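You operate a simulated robot arm through the tools that you are given. There is no shell and no other tool. Be economical: measure what you need, move in short steps, check, and stop when the job is done.

Carry out the task below with a simulated robot arm. There is one attempt and no reset: what you move stays moved.

Task
Reel the yellow-tipped sample bobbin's yarn till the zeroed counter shows 20 m.
Fine: bobbin on the reel peg, clip lever closed before winding; leave the tension dial.

Only the result counts: the job must be done as asked and must still hold three seconds after the hand-in. Knocking over, shifting, dropping, spilling or breaking anything else fails it.

Robot
A 7-joint arm with a fingered hand on a trunk, on a base that drives. Base frame: it is fixed to the floor where the robot stands at the start and does not move with it; the origin is under the middle of the robot, x ahead of it, y to its left, z up; the surface under the hand at the start is at about z = 0.9. Units: m, degrees, N and s.
Its first joint turns from -69.0 to 172.0 degrees. Places, roughly: board lever [0.7, -1.5, 1]; clip lever [0.5, -0.5, 1.2]; grade slider [0.5, -1, 0.9]; left clamp lever [0.6, -1, 1]; pitch dial [0.5, -1.6, 0.9]; reel button [0.8, -0.7, 1.3]; reel crank [0.7, -0.7, 1]; reel peg [0.5, -0.4, 0.9]; right clamp lever [0.6, -1.2, 1]; tension dial [0.5, -0.7, 0.9]. Payload 5 kg.
The TCP is the grasp point between the finger pads, 0.032 m short of the fingertips. In the tool frame z runs along the fingers and y along their closing line. Largest opening 0.16 m; the body of the gripper starts 0.089 m behind the TCP. The gripper is a hand of 3 fingers: y runs from the thumb to the fingers, the wrist lies at [0, 0, -0.252] in the tool frame.
Orientation is that of the tool frame in the base frame, as [roll, pitch, yaw] about the fixed x, y, z axes, in that order (R = Rz(yaw) Ry(pitch) Rx(roll)). With the fingers straight down and closing along the base's y, the tool's x points along the base's -x, its y along +y and its z along -z.

Tools
- The arm moves only by the tool nudge_tool. Its argument "motion" is one flat list of numbers, 6 for each row, row after row: the shift along the tool's x, y, z in cm, then the turn, a rotation vector about the tool's x, y, z in degrees. In form: [x, y, z, rx, ry, rz, x, y, z, rx, ry, rz, ...]. A call has 1 to 20 rows; each row is the pose to reach, as a shift and turn from the pose commanded when the call began, along the tool's axes at that moment. Rows are played at 5 a second. More than 0.05 m and 8.6 degrees between two rows, and nothing of the call is played. Where a pose cannot be reached the arm comes as near as it can. A force on the tool above 90 N (or 10 N above the force at the start of the call, whichever is more), or a blocked arm, ends the call early, and 0.2 s more pass. In this call time passes only in rows, and 0.2 s behind the last. The reply holds the time, the measured pose of the TCP, the force on the tool along the base axes, the opening and the grip force, in the units named above and with some noise, with the torque about the TCP (base axes, N m) and any sound that the robot's microphone picked up.
- Cameras (640 x 400 px; columns grow to the right, rows downward): "scene" is now at [0.1319, -0.0385, 1.663]; the picture's right is [-0.42, -0.91, -0.00], its down [-0.40, 0.18, -0.90] and it looks along [0.81, -0.38, -0.44] (base axes); focal length 214 px, centre (320, 200). "wrist" rides on the gripper at [0.065, -0.004, -0.116] in the tool frame; the picture's right is [0.06, 1.00, 0.00], its down [-0.87, 0.05, -0.49] and it looks along [-0.49, 0.03, 0.87] (tool axes); focal length 261 px, centre (320, 200). There is no depth. A picture from a camera that has moved, and an enlarged one, comes with that camera's place and axes in the base frame and with its lens.
- snapshot(camera): a new picture of that camera. The clock stands still meanwhile.
- raise_lower(by): slides the trunk up (or, below 0, down) by that many m; the arm and the scene camera ride with it, the base frame stays. It gives what a move gives, with no picture.
- roll_base(legs): drives the robot by 1 to 6 legs, each [ahead, left, turn to the left] in m, m and degrees, along the robot's own axes; the way and the turn of a leg run together, so that a leg with both is an arc; at most 1.5 m and 180 degrees a leg. The arm and the cameras ride along, it lands a little off, and it stops where it bumps. It gives what a move gives.
- set_fingers(finger1, finger2, thumb_bend): sets how far each is bent, from 0 (flat) to 100 (curled in); at 30 the hand is open as for a grip, at 70 the pads meet at the TCP. One left out holds its place. A second passes; each finger stops where it meets its share of the squeeze, and holds until it gets a number again. It is the only way to open and close the hand. It gives what a move gives, with no picture; readings hold the bend of each and the force on the fingers (four entries, about 0 where the hand has none), thumb and palm.
- head_to(pan, tilt): turns the head with the scene camera to pan (to the left, within 86 degrees either way) and tilt (down, from -29 to 69), counted from straight ahead of the robot. It gives what a move gives.
- inspect(camera, box): a new picture of the part [left, top, right, bottom] of that camera's present view, enlarged. The clock stands still meanwhile.
- hand_in(): hands the job in; it is judged then, once.

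Work in short steps. Places have to be worked out from the pictures, the camera data and where the tool is seen: move nearer, look again, correct. Check each grasp and each placing, and mend what went wrong. You have 120 turns and 90 pictures in all, those below and enlarged ones among them. Open the gripper and draw the arm clear of the work before you hand the job in, unless the task says otherwise; then end with one line.

The tools are called after "Request:" by a JSON object that holds its "fn" and its "kwargs". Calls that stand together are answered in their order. nudge_tool: Moves the arm, as the interface text tells. Its arguments: {"type":"object","properties":{"motion":{"type":"array"}},"required":["motion"]} The other tools are called the same way: raise_lower (by) slides the trunk up or down; set_fingers (finger1, finger2, thumb_bend) moves the fingers one by one; roll_base (legs) drives the base; head_to (pan, tilt) turns the head that bears the scene camera; snapshot (camera) takes a picture; inspect (camera, box) takes an enlarged picture of a part of a camera's view; hand_in () hands the job in.

At the start:

```text
t: 0.0
tcp_pos: [0.7042, -0.2883, 1.6242]
ee_rot: [-180.0, 0.0, 180.0]
contact_force: [0.1, -0.4, 1.2]
moment: [0.01, -0.03, 0.02]
width: 0.16
gripper_force: 0.0
shape: jaw
bend: [30.0, 30.0, 30.0]
finger forces: [0.0, 0.0, 0.1, 0.1, 0.0, 0.0]
trunk travel left (down, up): [-0.811, 0.129]
robot x, y, heading: [-0.0026, 0.0015, 0.1]
head pan, tilt: [-24.8, 26.1]
```

scene: 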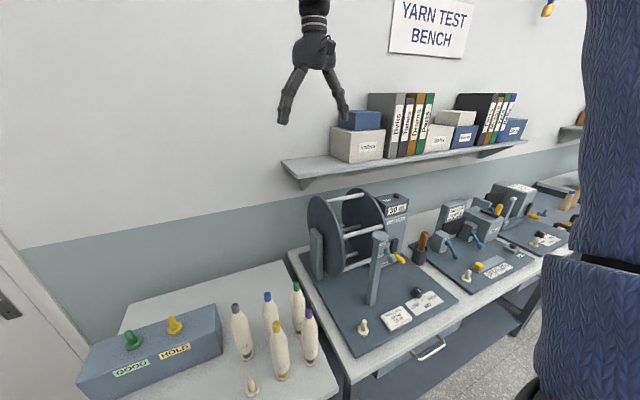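
wrist: 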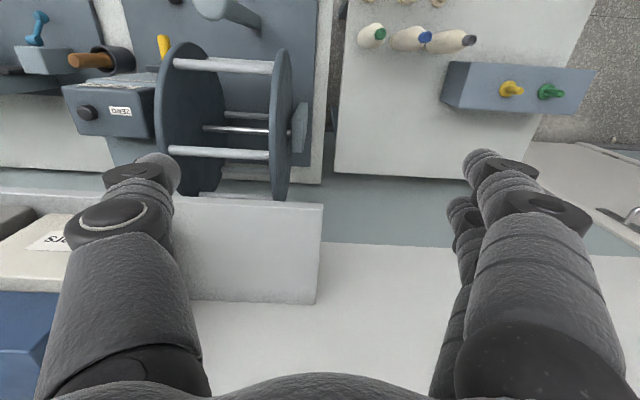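

I start by looking at the reel and bobbins enlarged.

Request:
{"fn": "inspect", "kwargs": {"camera": "scene", "box": [280, 180, 480, 360]}}

Request:
{"fn": "inspect", "kwargs": {"camera": "scene", "box": [70, 260, 350, 400]}}

```text
2.22 times, centred on (380, 270) of scene
camera zoom: at [0.1319, -0.0385, 1.663], right [-0.42, -0.91, 0.0], down [-0.4, 0.18, -0.9], along [0.81, -0.38, -0.44], focal length 477 px, centre (187, 44)
```

zoom: 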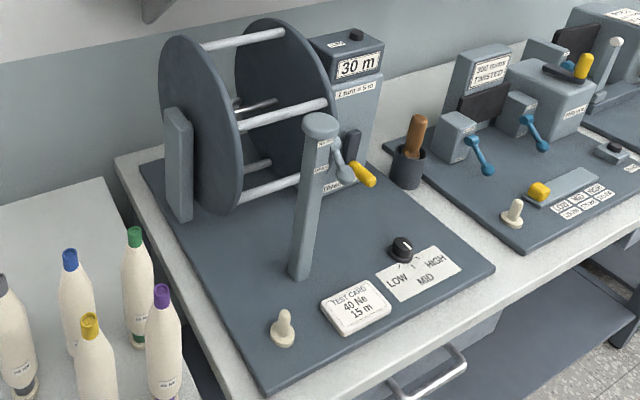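

```text
2.29 times, centred on (210, 330) of scene
camera zoom: at [0.1319, -0.0385, 1.663], right [-0.42, -0.91, 0.0], down [-0.4, 0.18, -0.9], along [0.81, -0.38, -0.44], focal length 490 px, centre (571, -97)
```

zoom: 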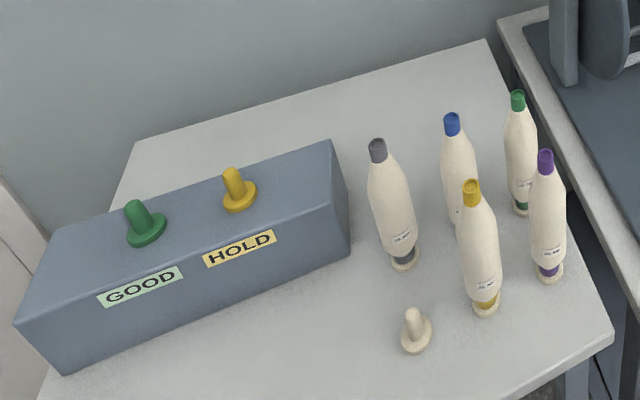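

Zoom to read the counter, clip and crank labels.

Request:
{"fn": "inspect", "kwargs": {"camera": "scene", "box": [355, 190, 425, 270]}}

Request:
{"fn": "inspect", "kwargs": {"camera": "wrist", "box": [40, 0, 340, 210]}}

Request:
{"fn": "inspect", "kwargs": {"camera": "wrist", "box": [320, 0, 620, 180]}}

```text
5.00 times, centred on (390, 230) of scene
camera zoom: at [0.1319, -0.0385, 1.663], right [-0.42, -0.91, 0.0], down [-0.4, 0.18, -0.9], along [0.81, -0.38, -0.44], focal length 1072 px, centre (-30, 50)
```

zoom: 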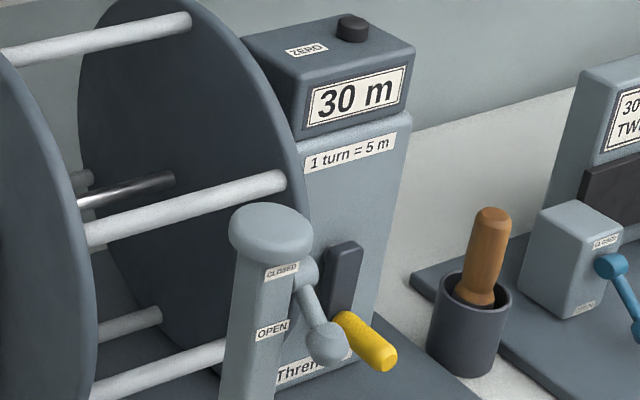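

```text
1.90 times, centred on (190, 105) of wrist
camera zoom: at [0.6395, -0.292, 1.7413], right [-0.06, 1.0, 0.0], down [0.87, 0.05, 0.49], along [0.49, 0.03, -0.87], focal length 496 px, centre (568, 381)
```

zoom: 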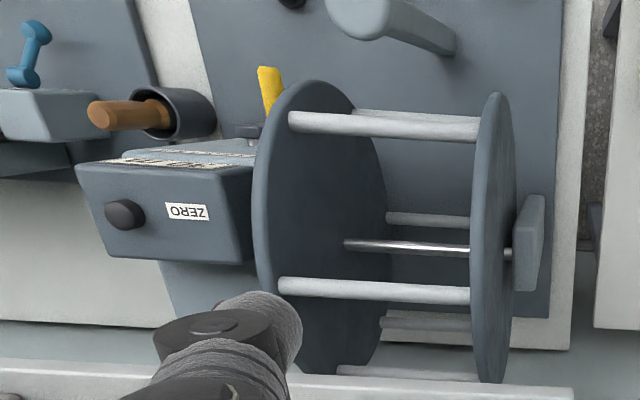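

```text
2.13 times, centred on (470, 90) of wrist
camera zoom: at [0.6395, -0.292, 1.7413], right [-0.06, 1.0, 0.0], down [0.87, 0.05, 0.49], along [0.49, 0.03, -0.87], focal length 556 px, centre (0, 435)
```

zoom: 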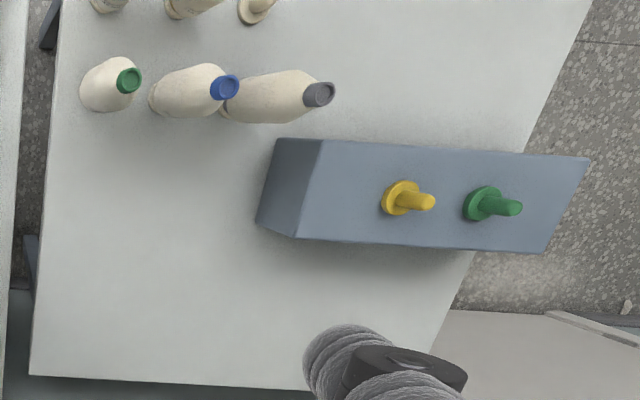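

The yellow bobbin seems near (0.495, -0.083), top ~1.15, with neighbours 9 cm to the right and behind. I move above it, turning 25° so that the fingers clear the neighbours.

Request:
{"fn": "nudge_tool", "kwargs": {"motion": [2.1, 2.05, 2.2, 0, 0, 2.5, 4.2, 4.1, 4.4, 0, 0, 5, 6.3, 6.15, 6.6, 0, 0, 7.5, 8.4, 8.2, 8.8, 0, 0, 10, 10.5, 10.25, 11, 0, 0, 12.5, 12.6, 12.3, 13.2, 0, 0, 15, 14.7, 14.35, 15.4, 0, 0, 17.5, 16.8, 16.4, 17.6, 0, 0, 20, 18.9, 18.45, 19.8, 0, 0, 22.5, 20.9, 20.5, 22, 0, 0, 25]}}

Request:
{"fn": "snapshot", "kwargs": {"camera": "wrist"}}

Request:
{"fn": "snapshot", "kwargs": {"camera": "scene"}}

```text
t: 2.2
tcp_pos: [0.495, -0.0836, 1.4052]
ee_rot: [180.0, 0.0, 154.9]
contact_force: [0.8, 0.0, -1.1]
moment: [-0.03, 0.0, -0.04]
width: 0.1598
gripper_force: 0.1
shape: jaw
bend: [30.0, 30.0, 30.0]
finger forces: [0.0, 0.0, 0.0, 0.0, 0.1, 0.0]
trunk travel left (down, up): [-0.811, 0.129]
robot x, y, heading: [0.0029, -0.0, -0.3]
head pan, tilt: [-24.8, 26.1]
```

```text
82 pictures are left
camera wrist: at [0.4336, -0.0596, 1.5207], right [0.37, 0.93, 0.0], down [0.81, -0.32, 0.49], along [0.46, -0.18, -0.87], focal length 261 px, centre (320, 200)
```

wrist: 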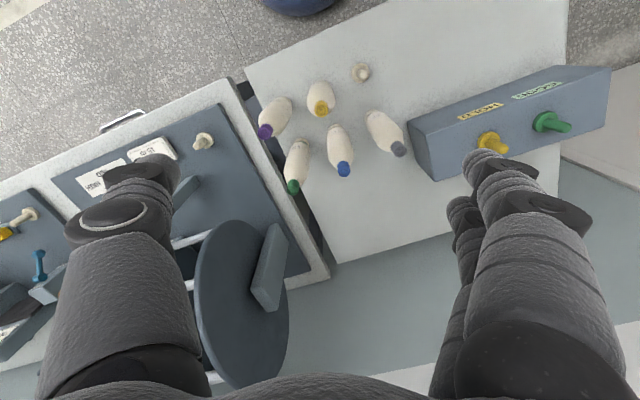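

```text
81 pictures are left
camera scene: at [0.1328, -0.0374, 1.663], right [-0.42, -0.91, 0.0], down [-0.4, 0.18, -0.9], along [0.81, -0.38, -0.44], focal length 214 px, centre (320, 200)
```

scene: 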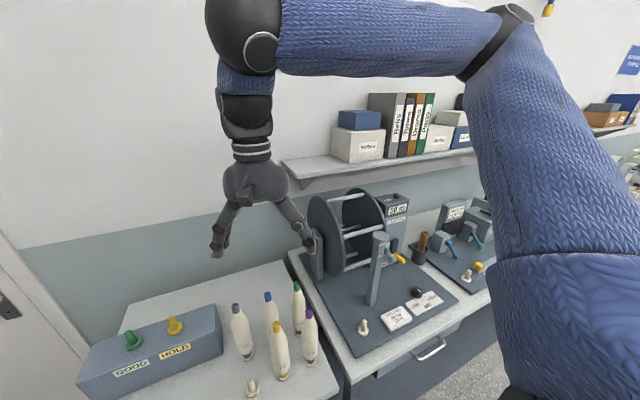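

Triangulation gives the yellow tip at (0.499, -0.083, 1.137). I partly close the fingers and descend to just above it.

Request:
{"fn": "set_fingers", "kwargs": {"finger1": 45, "finger2": 45, "thumb_bend": 45}}

Request:
{"fn": "nudge_tool", "kwargs": {"motion": [-0.36, 0.17, 4, 0, 0, 0, -0.36, 0.17, 8, 0, 0, 0, -0.36, 0.17, 12, 0, 0, 0, -0.36, 0.17, 16, 0, 0, 0, -0.36, 0.17, 19, 0, 0, 0, -0.36, 0.17, 21, 0, 0, 0]}}

Request:
{"fn": "snapshot", "kwargs": {"camera": "wrist"}}

Request:
{"fn": "inspect", "kwargs": {"camera": "scene", "box": [160, 180, 400, 400]}}

```text
t: 3.2
tcp_pos: [0.4949, -0.0839, 1.4046]
ee_rot: [-179.9, 0.0, 154.9]
contact_force: [0.0, -0.1, 0.0]
moment: [0.0, -0.02, 0.03]
width: 0.1087
gripper_force: 0.1
shape: fingers
bend: [45.0, 45.0, 45.0]
finger forces: [0.0, 0.0, 0.0, 0.1, 0.0, 0.0]
trunk travel left (down, up): [-0.811, 0.129]
robot x, y, heading: [0.0013, -0.0013, 0.3]
head pan, tilt: [-24.8, 26.1]
```

```text
t: 4.6
tcp_pos: [0.501, -0.0821, 1.1945]
ee_rot: [-179.9, 0.0, 155.0]
contact_force: [0.7, 0.6, 0.7]
moment: [-0.01, 0.01, 0.02]
width: 0.1083
gripper_force: 0.0
shape: fingers
bend: [45.0, 45.0, 45.0]
finger forces: [0.1, 0.0, 0.0, 0.0, 0.0, 0.0]
trunk travel left (down, up): [-0.811, 0.129]
robot x, y, heading: [-0.0015, 0.0037, -0.0]
head pan, tilt: [-24.8, 26.1]
```

```text
80 pictures are left
camera wrist: at [0.4391, -0.059, 1.3119], right [0.37, 0.93, 0.0], down [0.81, -0.32, 0.49], along [0.46, -0.18, -0.87], focal length 261 px, centre (320, 200)
```

wrist: 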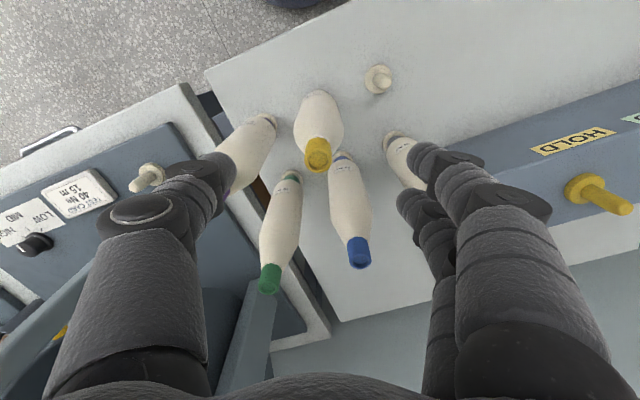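

```text
1.82 times, centred on (280, 290) of scene
camera zoom: at [0.1332, -0.0385, 1.6629], right [-0.42, -0.91, 0.0], down [-0.4, 0.18, -0.9], along [0.81, -0.38, -0.44], focal length 390 px, centre (393, 36)
```

zoom: 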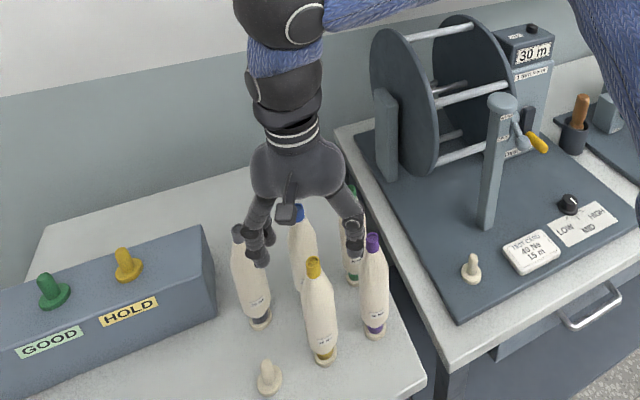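

The tip is centred under the hand and the fingers look to clear purple, blue and grey. I go down 7 cm and check.

Request:
{"fn": "nudge_tool", "kwargs": {"motion": [0, 0, 1.8, 0, 0, 0, 0, 0, 3.6, 0, 0, 0, 0, 0, 5.4, 0, 0, 0, 0, 0, 7.0, 0, 0, 0]}}

Request:
{"fn": "snapshot", "kwargs": {"camera": "wrist"}}

Request:
{"fn": "inspect", "kwargs": {"camera": "scene", "box": [200, 240, 360, 400]}}

```text
t: 5.6
tcp_pos: [0.4997, -0.0857, 1.1232]
ee_rot: [180.0, 0.0, 155.0]
contact_force: [-0.5, 0.2, 0.4]
moment: [0.04, 0.0, 0.01]
width: 0.1082
gripper_force: 0.0
shape: fingers
bend: [45.0, 45.0, 45.0]
finger forces: [0.0, 0.0, 0.0, 0.0, 0.0, 0.1]
trunk travel left (down, up): [-0.811, 0.129]
robot x, y, heading: [-0.0007, 0.0, -0.2]
head pan, tilt: [-24.8, 26.1]
```

```text
78 pictures are left
camera wrist: at [0.4393, -0.061, 1.2409], right [0.37, 0.93, 0.0], down [0.81, -0.32, 0.49], along [0.46, -0.18, -0.87], focal length 261 px, centre (320, 200)
```

wrist: 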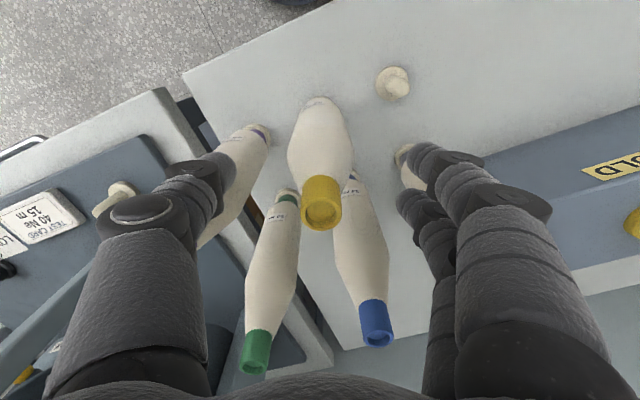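

```text
2.50 times, centred on (280, 320) of scene
camera zoom: at [0.1327, -0.0389, 1.6629], right [-0.42, -0.91, 0.0], down [-0.4, 0.19, -0.9], along [0.81, -0.38, -0.44], focal length 536 px, centre (420, -100)
```

zoom: 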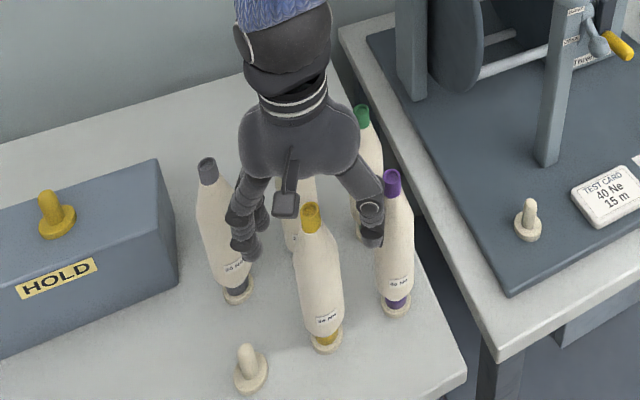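

Still clear; thumb runs closest to purple, so I shift 0.5 cm away from it and descend 6 cm more.

Request:
{"fn": "nudge_tool", "kwargs": {"motion": [0, 0.5, 0.5, 0, 0, 0, 0, 0.5, 2, 0, 0, 0, 0, 0.5, 4, 0, 0, 0, 0, 0.5, 6.0, 0, 0, 0]}}

Request:
{"fn": "snapshot", "kwargs": {"camera": "wrist"}}

Request:
{"fn": "inspect", "kwargs": {"camera": "scene", "box": [200, 240, 360, 400]}}

```text
t: 6.6
tcp_pos: [0.5021, -0.079, 1.0645]
ee_rot: [179.9, 0.0, 155.1]
contact_force: [0.4, -0.4, -0.2]
moment: [0.02, 0.0, 0.01]
width: 0.1084
gripper_force: 0.0
shape: fingers
bend: [45.0, 45.0, 45.0]
finger forces: [0.0, 0.0, 0.0, 0.0, 0.0, 0.1]
trunk travel left (down, up): [-0.811, 0.129]
robot x, y, heading: [0.004, 0.0005, -0.2]
head pan, tilt: [-24.8, 26.1]
```

```text
76 pictures are left
camera wrist: at [0.4416, -0.0553, 1.1815], right [0.37, 0.93, 0.0], down [0.81, -0.32, 0.49], along [0.46, -0.18, -0.87], focal length 261 px, centre (320, 200)
```

wrist: 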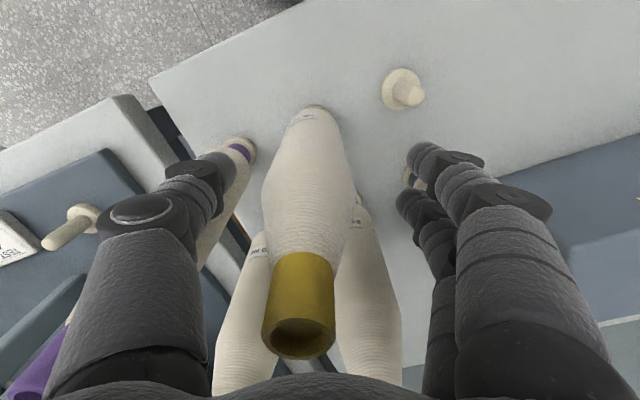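

```text
2.50 times, centred on (280, 320) of scene
camera zoom: at [0.1327, -0.0388, 1.6629], right [-0.42, -0.91, 0.0], down [-0.4, 0.19, -0.9], along [0.81, -0.38, -0.44], focal length 536 px, centre (420, -100)
```

zoom: 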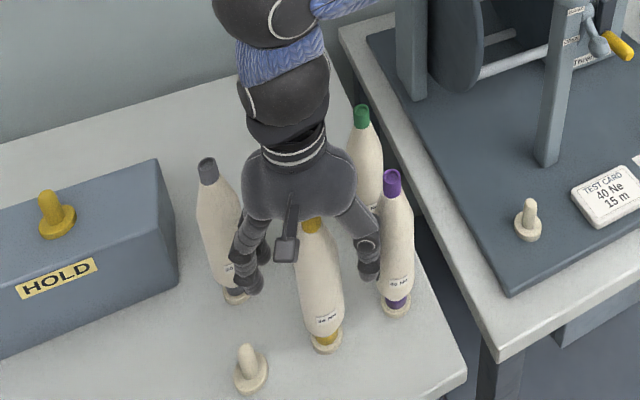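

Position is good. I recentre 0.4 cm and close gently.

Request:
{"fn": "nudge_tool", "kwargs": {"motion": [0, -0.4, 0, 0, 0, 0]}}

Request:
{"fn": "set_fingers", "kwargs": {"finger1": 70, "finger2": 70, "thumb_bend": 70}}

Request:
{"fn": "inspect", "kwargs": {"camera": "scene", "box": [200, 240, 360, 400]}}

```text
t: 7.0
tcp_pos: [0.5003, -0.083, 1.0636]
ee_rot: [180.0, 0.0, 155.1]
contact_force: [-0.4, 0.3, 0.4]
moment: [-0.03, -0.01, -0.01]
width: 0.1081
gripper_force: 0.0
shape: fingers
bend: [45.0, 45.0, 45.0]
finger forces: [0.0, 0.1, 0.0, 0.1, 0.0, 0.1]
trunk travel left (down, up): [-0.811, 0.129]
robot x, y, heading: [0.0014, -0.0052, 0.1]
head pan, tilt: [-24.8, 26.1]
```

```text
t: 8.0
tcp_pos: [0.5011, -0.0826, 1.0638]
ee_rot: [179.9, -0.1, 155.0]
contact_force: [-0.4, 0.7, 0.5]
moment: [0.01, 0.04, 0.01]
width: 0.0476
gripper_force: 18.3
shape: fingers
bend: [61.0, 61.0, 64.0]
finger forces: [9.1, 9.3, 0.1, 0.0, 18.6, 0.0]
trunk travel left (down, up): [-0.811, 0.129]
robot x, y, heading: [-0.0009, -0.0017, -0.1]
head pan, tilt: [-24.8, 26.1]
```

```text
2.50 times, centred on (280, 320) of scene
camera zoom: at [0.1321, -0.0385, 1.6629], right [-0.42, -0.91, 0.0], down [-0.4, 0.18, -0.9], along [0.81, -0.38, -0.44], focal length 536 px, centre (420, -100)
```

zoom: 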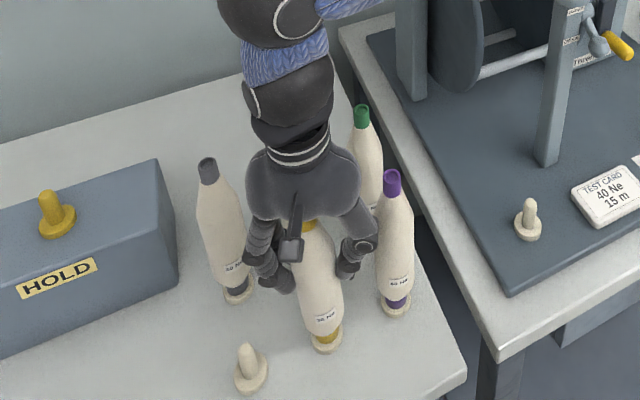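

Grip holds at 18 N. I lift straight 12 cm and check.

Request:
{"fn": "nudge_tool", "kwargs": {"motion": [0, 0, -1, 0, 0, 0, 0, 0, -3, 0, 0, 0, 0, 0, -6, 0, 0, 0, 0, 0, -9, 0, 0, 0, 0, 0, -12, 0, 0, 0]}}

Request:
{"fn": "snapshot", "kwargs": {"camera": "scene"}}

Request:
{"fn": "snapshot", "kwargs": {"camera": "wrist"}}

```text
t: 9.2
tcp_pos: [0.4989, -0.0802, 1.1832]
ee_rot: [179.9, 0.0, 155.0]
contact_force: [-0.5, 1.0, -1.1]
moment: [0.0, -0.01, 0.01]
width: 0.0478
gripper_force: 18.1
shape: fingers
bend: [61.0, 61.0, 64.0]
finger forces: [9.2, 9.4, 0.0, 0.0, 18.7, 0.1]
trunk travel left (down, up): [-0.811, 0.129]
robot x, y, heading: [0.0016, -0.0022, 0.1]
head pan, tilt: [-24.8, 26.1]
```

```text
73 pictures are left
camera scene: at [0.1312, -0.0381, 1.663], right [-0.42, -0.91, 0.0], down [-0.4, 0.18, -0.9], along [0.82, -0.38, -0.44], focal length 214 px, centre (320, 200)
```

scene: 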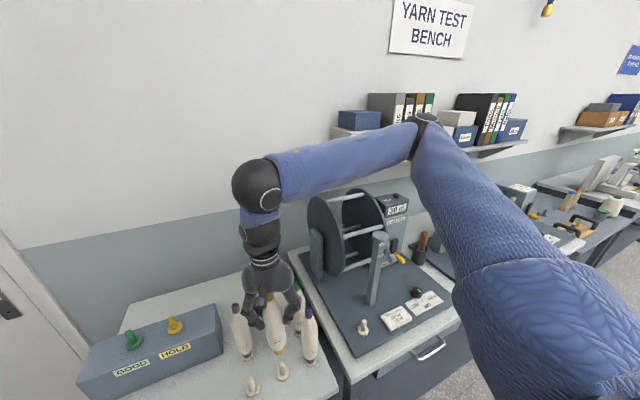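

```text
72 pictures are left
camera wrist: at [0.4377, -0.0568, 1.2999], right [0.36, 0.93, 0.0], down [0.81, -0.32, 0.49], along [0.46, -0.18, -0.87], focal length 261 px, centre (320, 200)
```

wrist: 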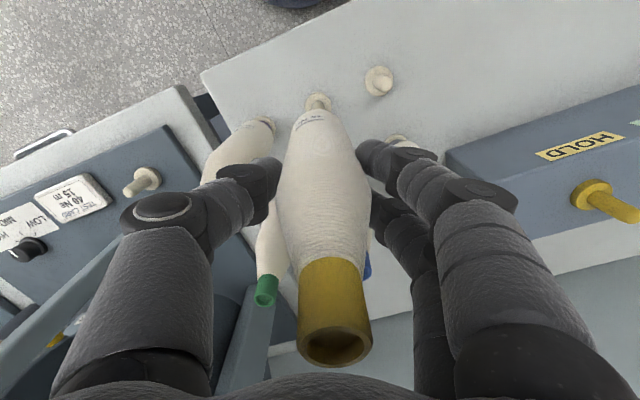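

Bobbin is off its peg and upright. I raise it above the other bobbins and carry it toward the reel peg, staying high.

Request:
{"fn": "nudge_tool", "kwargs": {"motion": [0, 0, -4.5, 0, 0, 0, 0, 0, -9, 0, 0, 0, 0, 0, -13.5, 0, 0, 0, 0, 0, -18, 0, 0, 0, -1.9, -4.08, -18, 0, 0, 0, -3.8, -8.17, -18, 0, 0, 0, -5.7, -12.25, -18, 0, 0, 0, -7.6, -16.3, -18, 0, 0, 0, -9.5, -20.4, -18, 0, 0, 0, -11.4, -24.5, -18, 0, 0, 0]}}

Request:
{"fn": "snapshot", "kwargs": {"camera": "wrist"}}

Request:
{"fn": "snapshot", "kwargs": {"camera": "scene"}}

```text
t: 11.4
tcp_pos: [0.4947, -0.3557, 1.3649]
ee_rot: [179.8, 0.0, 155.1]
contact_force: [-0.4, -1.0, -1.1]
moment: [0.02, -0.07, 0.01]
width: 0.0476
gripper_force: 18.8
shape: fingers
bend: [61.0, 62.0, 64.0]
finger forces: [9.4, 9.7, 0.0, 0.0, 18.5, 0.0]
trunk travel left (down, up): [-0.811, 0.129]
robot x, y, heading: [0.0022, -0.0033, 0.1]
head pan, tilt: [-24.8, 26.1]
```

```text
71 pictures are left
camera wrist: at [0.4334, -0.3322, 1.4817], right [0.36, 0.93, 0.0], down [0.81, -0.32, 0.49], along [0.46, -0.18, -0.87], focal length 261 px, centre (320, 200)
```

wrist: 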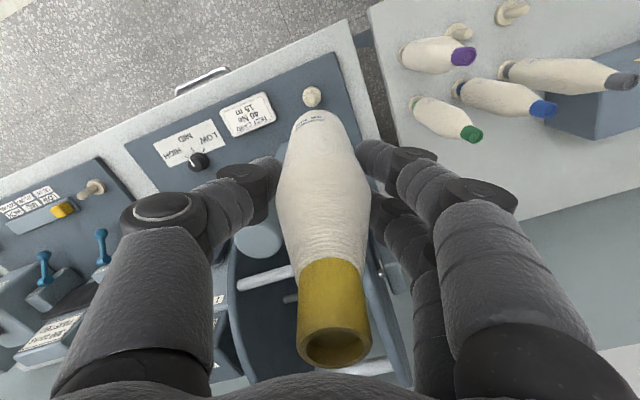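

```text
70 pictures are left
camera scene: at [0.1299, -0.0408, 1.663], right [-0.42, -0.91, 0.0], down [-0.4, 0.19, -0.9], along [0.82, -0.38, -0.44], focal length 214 px, centre (320, 200)
```

scene: 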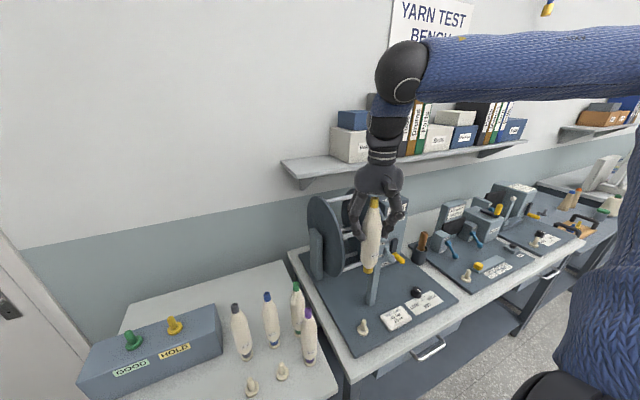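

Peg estimated at (0.502, -0.377). I align and descend to 1.165, leaving about 5 cm above the peg tip, then look.

Request:
{"fn": "nudge_tool", "kwargs": {"motion": [-1.5, -1.6, 2, 0, 0, 0, -1.5, -1.6, 6, 0, 0, 0, -1.5, -1.6, 10, 0, 0, 0, -1.5, -1.6, 14, 0, 0, 0, -1.5, -1.6, 18, 0, 0, 0, -1.5, -1.6, 20, 0, 0, 0]}}

Request:
{"fn": "snapshot", "kwargs": {"camera": "wrist"}}

Request:
{"fn": "inspect", "kwargs": {"camera": "scene", "box": [300, 180, 460, 360]}}

```text
t: 12.8
tcp_pos: [0.5063, -0.3735, 1.1629]
ee_rot: [-179.9, 0.0, 155.1]
contact_force: [0.2, 0.7, -1.1]
moment: [0.0, -0.02, 0.01]
width: 0.0474
gripper_force: 18.8
shape: fingers
bend: [61.0, 62.0, 64.0]
finger forces: [9.6, 9.9, 0.0, 0.0, 18.3, 0.0]
trunk travel left (down, up): [-0.811, 0.129]
robot x, y, heading: [-0.0006, 0.0027, -0.2]
head pan, tilt: [-24.8, 26.1]
```

```text
69 pictures are left
camera wrist: at [0.4465, -0.3494, 1.2803], right [0.37, 0.93, 0.0], down [0.81, -0.32, 0.49], along [0.46, -0.18, -0.87], focal length 261 px, centre (320, 200)
```

wrist: 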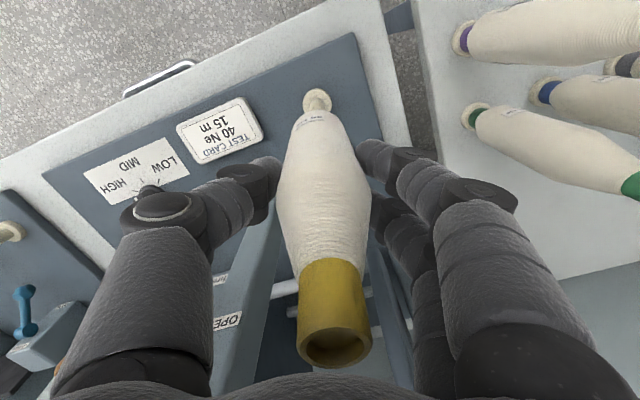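

```text
2.22 times, centred on (380, 270) of scene
camera zoom: at [0.132, -0.0387, 1.663], right [-0.42, -0.91, 0.0], down [-0.4, 0.19, -0.9], along [0.81, -0.38, -0.44], focal length 477 px, centre (187, 44)
```

zoom: 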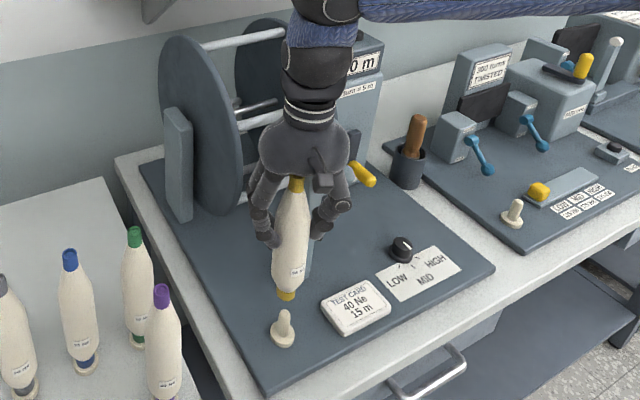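

Looks aligned; I zoom on the peg to verify before lowering.

Request:
{"fn": "inspect", "kwargs": {"camera": "wrist", "box": [280, 70, 360, 130]}}

Request:
{"fn": "inspect", "kwargs": {"camera": "scene", "box": [360, 280, 440, 340]}}

```text
6.67 times, centred on (320, 100) of wrist
camera zoom: at [0.4465, -0.3494, 1.2803], right [0.37, 0.93, 0.0], down [0.81, -0.32, 0.49], along [0.46, -0.18, -0.87], focal length 1738 px, centre (320, 867)
```

zoom: 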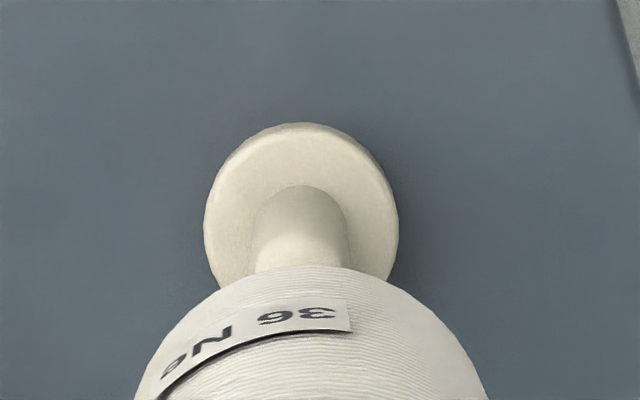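

```text
6.67 times, centred on (400, 310) of scene
camera zoom: at [0.132, -0.0387, 1.663], right [-0.42, -0.91, 0.0], down [-0.4, 0.19, -0.9], along [0.81, -0.38, -0.44], focal length 1430 px, centre (-213, -533)
```

zoom: 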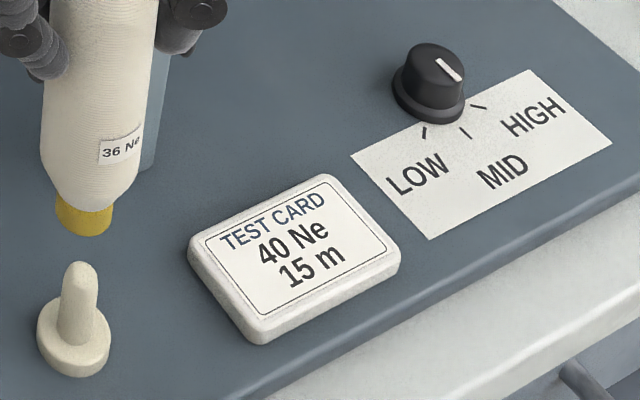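

Peg sits about 3 mm toward -x of the bobbin base; I correct that and descend 5 cm, checking forces.

Request:
{"fn": "nudge_tool", "kwargs": {"motion": [0.27, -0.13, 1, 0, 0, 0, 0.27, -0.13, 2, 0, 0, 0, 0.27, -0.13, 3, 0, 0, 0, 0.27, -0.13, 4, 0, 0, 0, 0.27, -0.13, 5, 0, 0, 0]}}

Request:
{"fn": "inspect", "kwargs": {"camera": "scene", "box": [330, 270, 410, 340]}}

Request:
{"fn": "inspect", "kwargs": {"camera": "wrist", "box": [280, 60, 360, 130]}}

```text
t: 14.0
tcp_pos: [0.5062, -0.3729, 1.1136]
ee_rot: [180.0, 0.0, 154.9]
contact_force: [0.1, 0.1, -1.3]
moment: [-0.01, 0.06, 0.02]
width: 0.0471
gripper_force: 19.4
shape: fingers
bend: [61.0, 62.0, 64.0]
finger forces: [10.1, 9.8, 0.0, 0.0, 18.8, 0.0]
trunk travel left (down, up): [-0.811, 0.129]
robot x, y, heading: [-0.0023, -0.0025, 0.1]
head pan, tilt: [-24.8, 26.1]
```

```text
5.71 times, centred on (370, 305) of scene
camera zoom: at [0.1321, -0.0389, 1.663], right [-0.42, -0.91, 0.0], down [-0.4, 0.19, -0.9], along [0.81, -0.38, -0.44], focal length 1226 px, centre (34, -400)
```

zoom: 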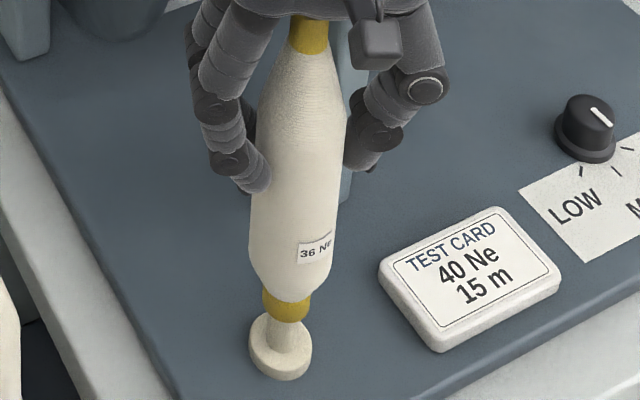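

```text
5.71 times, centred on (320, 95) of wrist
camera zoom: at [0.444, -0.3496, 1.2309], right [0.37, 0.93, 0.0], down [0.81, -0.32, 0.49], along [0.46, -0.18, -0.87], focal length 1489 px, centre (320, 800)
```

zoom: 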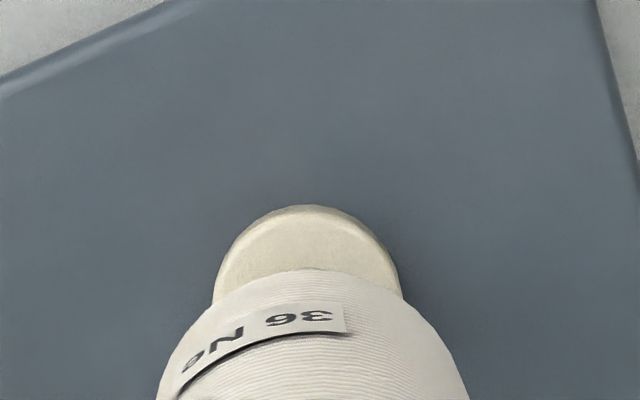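

The bobbin seems to be over the peg with ~1 cm engaged. I shift slightly and go down in small steps.

Request:
{"fn": "nudge_tool", "kwargs": {"motion": [0.15, 0, 0.5, 0, 0, 0, 0.15, 0, 1, 0, 0, 0, 0.15, 0, 1.5, 0, 0, 0, 0.15, 0, 1.8, 0, 0, 0]}}

Request:
{"fn": "inspect", "kwargs": {"camera": "scene", "box": [330, 270, 410, 340]}}

```text
t: 15.0
tcp_pos: [0.5028, -0.3723, 1.0949]
ee_rot: [180.0, 0.0, 155.1]
contact_force: [0.1, -1.4, -1.7]
moment: [-0.03, 0.06, 0.03]
width: 0.0473
gripper_force: 19.2
shape: fingers
bend: [61.0, 62.0, 64.0]
finger forces: [10.1, 9.6, 0.0, 0.0, 18.8, 0.0]
trunk travel left (down, up): [-0.811, 0.129]
robot x, y, heading: [0.001, -0.0024, -0.0]
head pan, tilt: [-24.8, 26.1]
```

```text
5.71 times, centred on (370, 305) of scene
camera zoom: at [0.132, -0.0388, 1.663], right [-0.42, -0.91, 0.0], down [-0.4, 0.19, -0.9], along [0.81, -0.38, -0.44], focal length 1226 px, centre (34, -400)
```

zoom: 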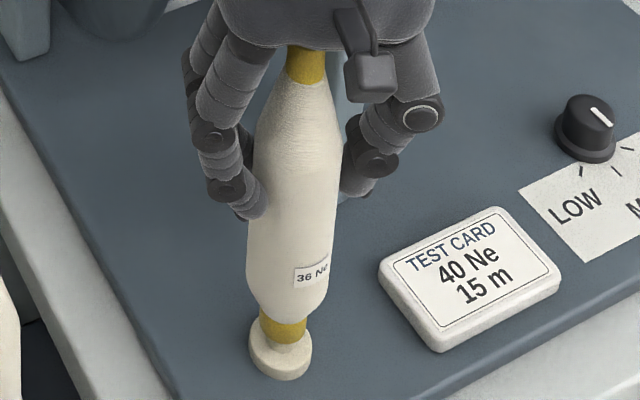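

Nearly seated, no contact yet. I continue in 0.3 cm steps.

Request:
{"fn": "nudge_tool", "kwargs": {"motion": [0, 0, 0.3, 0, 0, 0, 0, 0, 0.6, 0, 0, 0, 0, 0, 0.9, 0, 0, 0]}}

Request:
{"fn": "inspect", "kwargs": {"camera": "scene", "box": [330, 270, 410, 340]}}

```text
t: 15.8
tcp_pos: [0.5033, -0.3723, 1.088]
ee_rot: [-180.0, -0.1, 154.9]
contact_force: [-0.6, -0.5, -1.5]
moment: [-0.04, 0.1, 0.01]
width: 0.0475
gripper_force: 19.3
shape: fingers
bend: [61.0, 62.0, 64.0]
finger forces: [10.1, 9.7, 0.0, 0.0, 19.1, 0.0]
trunk travel left (down, up): [-0.811, 0.129]
robot x, y, heading: [-0.0002, -0.001, 0.1]
head pan, tilt: [-24.8, 26.1]
```

```text
5.71 times, centred on (370, 305) of scene
camera zoom: at [0.132, -0.0389, 1.663], right [-0.42, -0.91, 0.0], down [-0.4, 0.19, -0.9], along [0.81, -0.38, -0.44], focal length 1226 px, centre (34, -400)
```

zoom: 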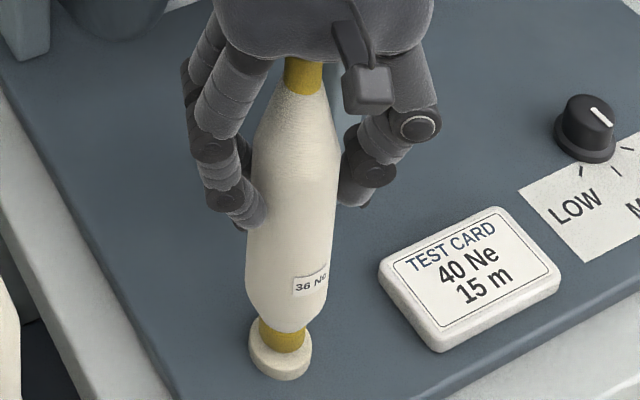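

Almost touching the disc; 0.6 cm more in small steps until contact force appears.

Request:
{"fn": "nudge_tool", "kwargs": {"motion": [0, 0, 0.2, 0, 0, 0, 0, 0, 0.4, 0, 0, 0]}}

Request:
{"fn": "nudge_tool", "kwargs": {"motion": [0, 0, 0.15, 0, 0, 0, 0, 0, 0.3, 0, 0, 0]}}

Request:
{"fn": "inspect", "kwargs": {"camera": "scene", "box": [330, 270, 410, 340]}}

```text
t: 16.4
tcp_pos: [0.5029, -0.3728, 1.0845]
ee_rot: [179.9, 0.1, 155.0]
contact_force: [-0.6, -0.4, -0.4]
moment: [-0.02, 0.05, -0.03]
width: 0.0475
gripper_force: 19.3
shape: fingers
bend: [61.0, 62.0, 64.0]
finger forces: [10.2, 9.8, 0.0, 0.0, 18.8, 0.0]
trunk travel left (down, up): [-0.811, 0.129]
robot x, y, heading: [0.0017, 0.0013, 0.2]
head pan, tilt: [-24.8, 26.1]
```

```text
t: 17.0
tcp_pos: [0.5026, -0.3737, 1.0815]
ee_rot: [180.0, 0.1, 155.0]
contact_force: [-0.6, 0.3, -1.7]
moment: [-0.02, 0.04, -0.01]
width: 0.0472
gripper_force: 19.4
shape: fingers
bend: [61.0, 62.0, 64.0]
finger forces: [10.2, 9.9, 0.0, 0.0, 18.8, 0.0]
trunk travel left (down, up): [-0.811, 0.129]
robot x, y, heading: [-0.0011, -0.0012, -0.1]
head pan, tilt: [-24.8, 26.1]
```

```text
5.71 times, centred on (370, 305) of scene
camera zoom: at [0.1319, -0.0387, 1.663], right [-0.42, -0.91, 0.0], down [-0.4, 0.19, -0.9], along [0.81, -0.38, -0.44], focal length 1226 px, centre (34, -400)
```

zoom: 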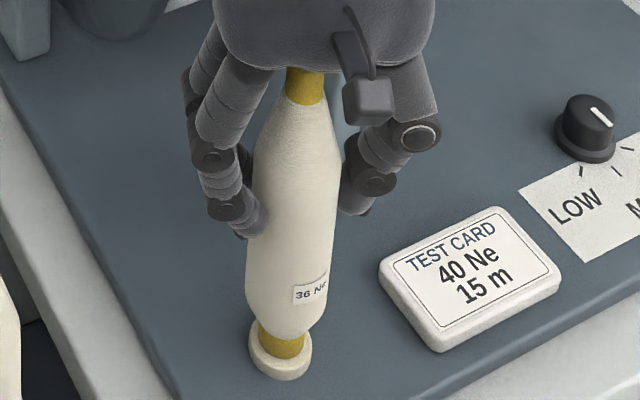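

Still no vertical reaction; continue 0.5 cm.

Request:
{"fn": "nudge_tool", "kwargs": {"motion": [0, 0, 0.15, 0, 0, 0, 0, 0, 0.3, 0, 0, 0, 0, 0, 0.45, 0, 0, 0]}}

Request:
{"fn": "inspect", "kwargs": {"camera": "scene", "box": [330, 270, 410, 340]}}

```text
t: 17.8
tcp_pos: [0.5014, -0.3724, 1.0798]
ee_rot: [179.9, 0.2, 155.0]
contact_force: [-1.9, -3.3, 33.9]
moment: [-0.13, 0.09, -0.01]
width: 0.0471
gripper_force: 24.1
shape: fingers
bend: [64.0, 64.0, 65.0]
finger forces: [11.3, 11.6, 0.0, 0.0, 25.5, 0.1]
trunk travel left (down, up): [-0.811, 0.129]
robot x, y, heading: [-0.0008, 0.0016, 0.2]
head pan, tilt: [-24.8, 26.1]
```

```text
5.71 times, centred on (370, 305) of scene
camera zoom: at [0.1294, -0.0374, 1.6638], right [-0.42, -0.91, 0.0], down [-0.4, 0.18, -0.9], along [0.82, -0.38, -0.44], focal length 1226 px, centre (34, -400)
```

zoom: 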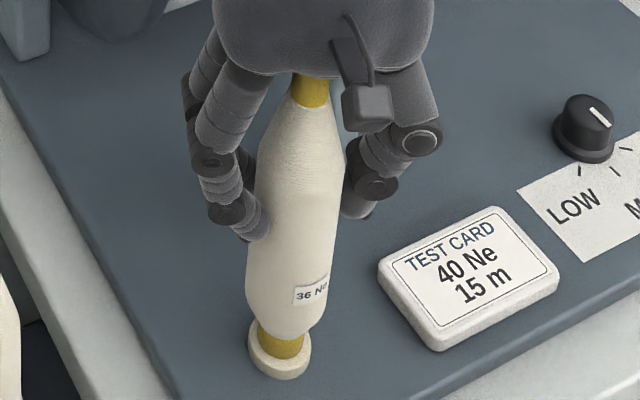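

Seated with 34 N. I relieve 0.3 cm and open the fingers to 45.

Request:
{"fn": "nudge_tool", "kwargs": {"motion": [0, 0, -0.3, 0, 0, 0]}}

Request:
{"fn": "set_fingers", "kwargs": {"finger1": 44, "finger2": 44, "thumb_bend": 44}}

Request:
{"fn": "nudge_tool", "kwargs": {"motion": [0, 0, -2, 0, 0, 0, 0, 0, -5, 0, 0, 0, 0, 0, -9, 0, 0, 0, 0, 0, -13, 0, 0, 0, 0, 0, -17, 0, 0, 0, 0, 0, -21, 0, 0, 0]}}

Request:
{"fn": "snapshot", "kwargs": {"camera": "scene"}}

Request:
{"fn": "snapshot", "kwargs": {"camera": "wrist"}}

```text
t: 18.2
tcp_pos: [0.5028, -0.3727, 1.0806]
ee_rot: [180.0, 0.0, 155.0]
contact_force: [-0.1, -0.4, 13.2]
moment: [0.07, -0.01, 0.02]
width: 0.0475
gripper_force: 21.9
shape: fingers
bend: [64.0, 64.0, 65.0]
finger forces: [11.0, 11.4, 0.1, 0.0, 21.3, 0.0]
trunk travel left (down, up): [-0.811, 0.129]
robot x, y, heading: [-0.0012, -0.0001, -0.1]
head pan, tilt: [-24.8, 26.1]
```

```text
t: 19.2
tcp_pos: [0.5031, -0.3738, 1.0808]
ee_rot: [-180.0, -0.1, 155.0]
contact_force: [-0.4, 0.0, 0.4]
moment: [0.0, -0.01, -0.02]
width: 0.111
gripper_force: 0.1
shape: fingers
bend: [44.0, 44.0, 44.0]
finger forces: [0.1, 0.0, 0.0, 0.0, 0.0, 0.1]
trunk travel left (down, up): [-0.811, 0.129]
robot x, y, heading: [-0.0012, 0.0018, -0.1]
head pan, tilt: [-24.8, 26.1]
```

```text
t: 20.6
tcp_pos: [0.5003, -0.3685, 1.2913]
ee_rot: [-180.0, -0.1, 155.0]
contact_force: [0.2, 0.5, 0.3]
moment: [-0.02, -0.01, -0.01]
width: 0.1113
gripper_force: 0.0
shape: fingers
bend: [44.0, 44.0, 44.0]
finger forces: [0.0, 0.0, 0.1, 0.1, 0.0, 0.1]
trunk travel left (down, up): [-0.811, 0.129]
robot x, y, heading: [-0.0003, -0.0025, -0.0]
head pan, tilt: [-24.8, 26.1]
```

```text
59 pictures are left
camera scene: at [0.1304, -0.037, 1.663], right [-0.42, -0.91, 0.0], down [-0.4, 0.18, -0.9], along [0.82, -0.38, -0.44], focal length 214 px, centre (320, 200)
```

scene: 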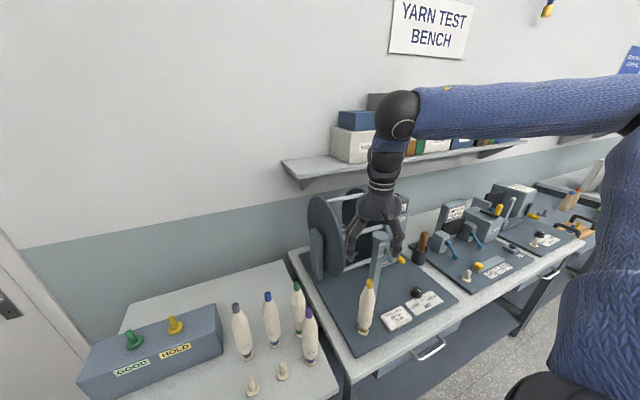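

```text
58 pictures are left
camera wrist: at [0.4396, -0.3445, 1.4082], right [0.36, 0.93, 0.0], down [0.81, -0.32, 0.49], along [0.46, -0.18, -0.87], focal length 261 px, centre (320, 200)
```

wrist: 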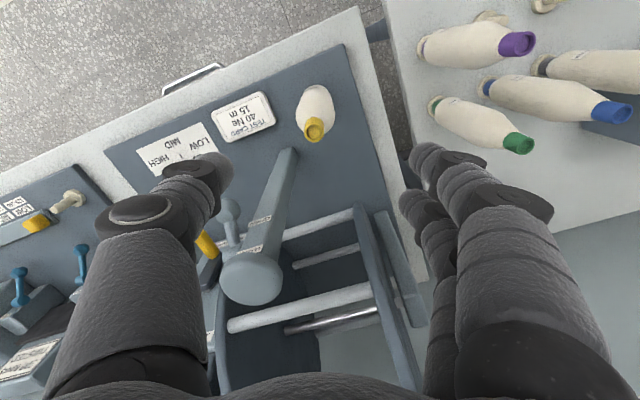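

Bobbin stands on the reel peg. I raise the arm well clear and drive 0.4 m to the right to face the reel.

Request:
{"fn": "nudge_tool", "kwargs": {"motion": [0, 0, -4.5, 0, 0, 0, 0, 0, -9, 0, 0, 0, 0, 0, -13.5, 0, 0, 0, 0, 0, -18, 0, 0, 0, 0, 0, -22, 0, 0, 0]}}

Request:
{"fn": "roll_base", "kwargs": {"legs": [[0, -0.4, 0]]}}

Request:
{"fn": "snapshot", "kwargs": {"camera": "scene"}}

Request:
{"fn": "snapshot", "kwargs": {"camera": "wrist"}}

```text
t: 21.8
tcp_pos: [0.5198, -0.3541, 1.4924]
ee_rot: [180.0, -0.2, 155.0]
contact_force: [0.8, 0.8, 0.4]
moment: [0.02, 0.0, 0.01]
width: 0.1112
gripper_force: 0.0
shape: fingers
bend: [44.0, 44.0, 44.0]
finger forces: [0.1, 0.1, 0.1, 0.0, 0.0, 0.0]
out of reach, approached as far as the arm can: row 4, 5
trunk travel left (down, up): [-0.811, 0.129]
robot x, y, heading: [-0.0018, -0.0007, -0.1]
head pan, tilt: [-24.8, 26.1]
```

```text
t: 24.3
tcp_pos: [0.5173, -0.7594, 1.4912]
ee_rot: [179.9, -0.1, 155.0]
contact_force: [-0.1, -0.2, -0.1]
moment: [0.03, 0.01, -0.02]
width: 0.1113
gripper_force: 0.1
shape: fingers
bend: [44.0, 44.0, 44.0]
finger forces: [0.0, 0.1, 0.0, 0.0, 0.1, 0.1]
trunk travel left (down, up): [-0.811, 0.129]
robot x, y, heading: [0.0025, -0.4033, 0.0]
head pan, tilt: [-24.8, 26.1]
```

```text
57 pictures are left
camera scene: at [0.1318, -0.4422, 1.663], right [-0.42, -0.91, 0.0], down [-0.4, 0.19, -0.9], along [0.81, -0.38, -0.44], focal length 214 px, centre (320, 200)
```

scene: 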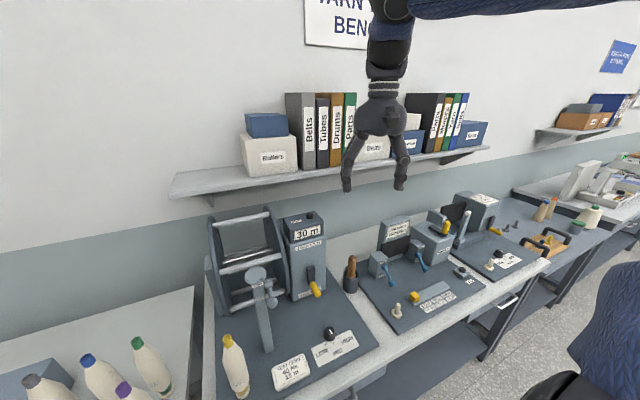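

```text
56 pictures are left
camera wrist: at [0.4571, -0.7354, 1.6086], right [0.36, 0.93, 0.0], down [0.81, -0.32, 0.49], along [0.46, -0.18, -0.87], focal length 261 px, centre (320, 200)
```

wrist: 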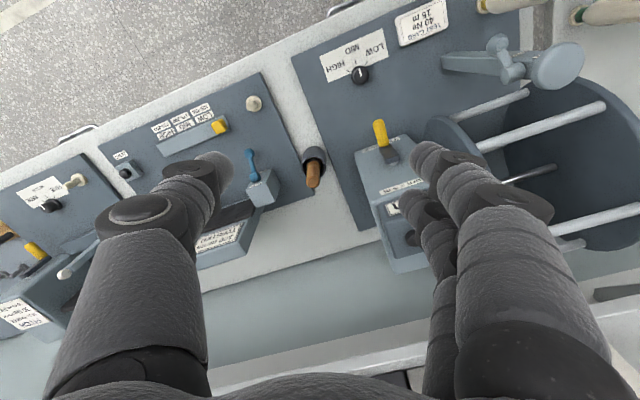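

Request:
{"fn": "inspect", "kwargs": {"camera": "scene", "box": [230, 200, 350, 320]}}

Request:
{"fn": "inspect", "kwargs": {"camera": "wrist", "box": [320, 20, 640, 220]}}

```text
3.33 times, centred on (290, 260) of scene
camera zoom: at [0.1318, -0.4422, 1.663], right [-0.42, -0.91, 0.0], down [-0.4, 0.19, -0.9], along [0.81, -0.38, -0.44], focal length 715 px, centre (420, 0)
```

zoom: 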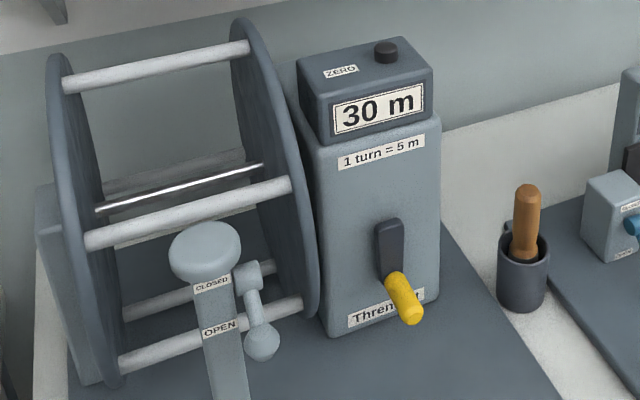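

```text
2.00 times, centred on (480, 120) of wrist
camera zoom: at [0.4571, -0.7354, 1.6086], right [0.36, 0.93, 0.0], down [0.81, -0.32, 0.49], along [0.46, -0.18, -0.87], focal length 521 px, centre (0, 360)
```

zoom: 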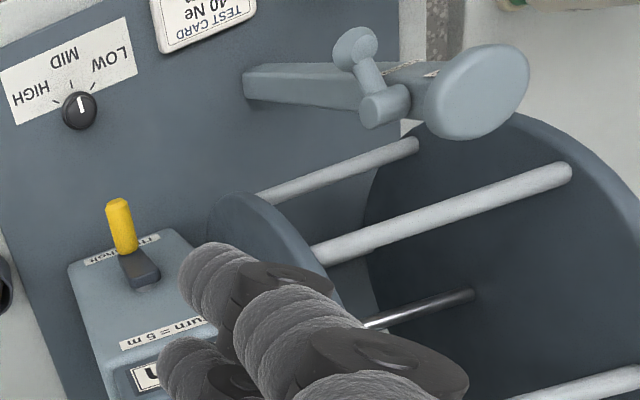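

Triangulated: zero button top ≈ (0.751, -0.687, 1.277), clip hinge ≈ (0.578, -0.491, 1.203) with ball ≈ (0.538, -0.491, 1.167) by OPEN. I first go for the zero button: close fingers to a poker, square the yaw and then tilt the hand back from the shelf.

Request:
{"fn": "set_fingers", "kwargs": {"finger1": 70, "finger2": 70, "thumb_bend": 70}}

Request:
{"fn": "nudge_tool", "kwargs": {"motion": [-1.5, 2.6, 0, 0, 0, -6.25, -3, 5.3, 0, 0, 0, -12.5, -4.5, 8, 0, 0, 0, -18.75, -6.1, 10.6, 0, 0, 0, -25]}}

Request:
{"fn": "nudge_tool", "kwargs": {"motion": [0, 0, 0, 0, -7, 0, 0, 0, 0, 0, -14, 0, 0, 0, 0, 0, -21, 0, 0, 0, 0, 0, -28, 0, 0, 0, 0, 0, -35, 0]}}

Request:
{"fn": "snapshot", "kwargs": {"camera": "wrist"}}

Request:
{"fn": "snapshot", "kwargs": {"camera": "scene"}}

```text
t: 25.3
tcp_pos: [0.5186, -0.7594, 1.4927]
ee_rot: [-180.0, -0.1, 154.9]
contact_force: [-0.3, 0.2, 0.2]
moment: [0.03, -0.01, 0.0]
width: 0.0127
gripper_force: 0.0
shape: fingers
bend: [70.0, 70.0, 70.0]
finger forces: [0.1, 0.0, 0.1, 0.0, 0.0, 0.1]
trunk travel left (down, up): [-0.811, 0.129]
robot x, y, heading: [0.0021, -0.4009, -0.4]
head pan, tilt: [-24.8, 26.1]
```

```text
t: 26.3
tcp_pos: [0.6208, -0.6877, 1.492]
ee_rot: [179.9, -0.1, -179.9]
contact_force: [0.1, 0.2, -0.2]
moment: [-0.05, 0.03, -0.02]
width: 0.0128
gripper_force: 0.1
shape: fingers
bend: [70.0, 70.0, 70.0]
finger forces: [0.1, 0.1, 0.1, 0.0, 0.1, 0.0]
trunk travel left (down, up): [-0.811, 0.129]
robot x, y, heading: [0.0004, -0.4057, 0.1]
head pan, tilt: [-24.8, 26.1]
```

```text
t: 27.5
tcp_pos: [0.6176, -0.6894, 1.4936]
ee_rot: [179.9, 35.0, 180.0]
contact_force: [-0.2, 0.1, -0.4]
moment: [0.04, -0.03, 0.03]
width: 0.0127
gripper_force: 0.0
shape: fingers
bend: [70.0, 70.0, 70.0]
finger forces: [0.1, 0.0, 0.1, 0.0, 0.0, 0.0]
trunk travel left (down, up): [-0.811, 0.129]
robot x, y, heading: [0.0012, -0.4026, -0.0]
head pan, tilt: [-24.8, 26.1]
```

```text
53 pictures are left
camera wrist: at [0.4977, -0.6936, 1.551], right [-0.05, 1.0, -0.03], down [0.43, 0.05, 0.9], along [0.9, 0.03, -0.43], focal length 261 px, centre (320, 200)
```

wrist: 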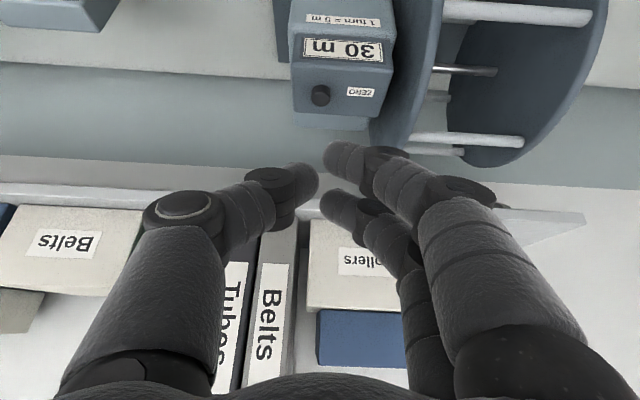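

```text
52 pictures are left
camera scene: at [0.1313, -0.4425, 1.6631], right [-0.42, -0.91, 0.0], down [-0.4, 0.19, -0.9], along [0.82, -0.38, -0.44], focal length 214 px, centre (320, 200)
```

scene: 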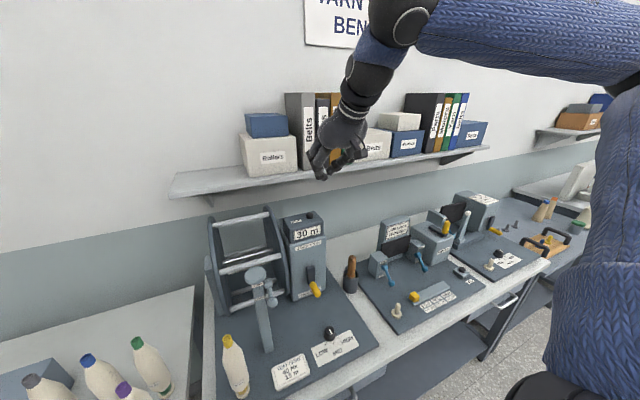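

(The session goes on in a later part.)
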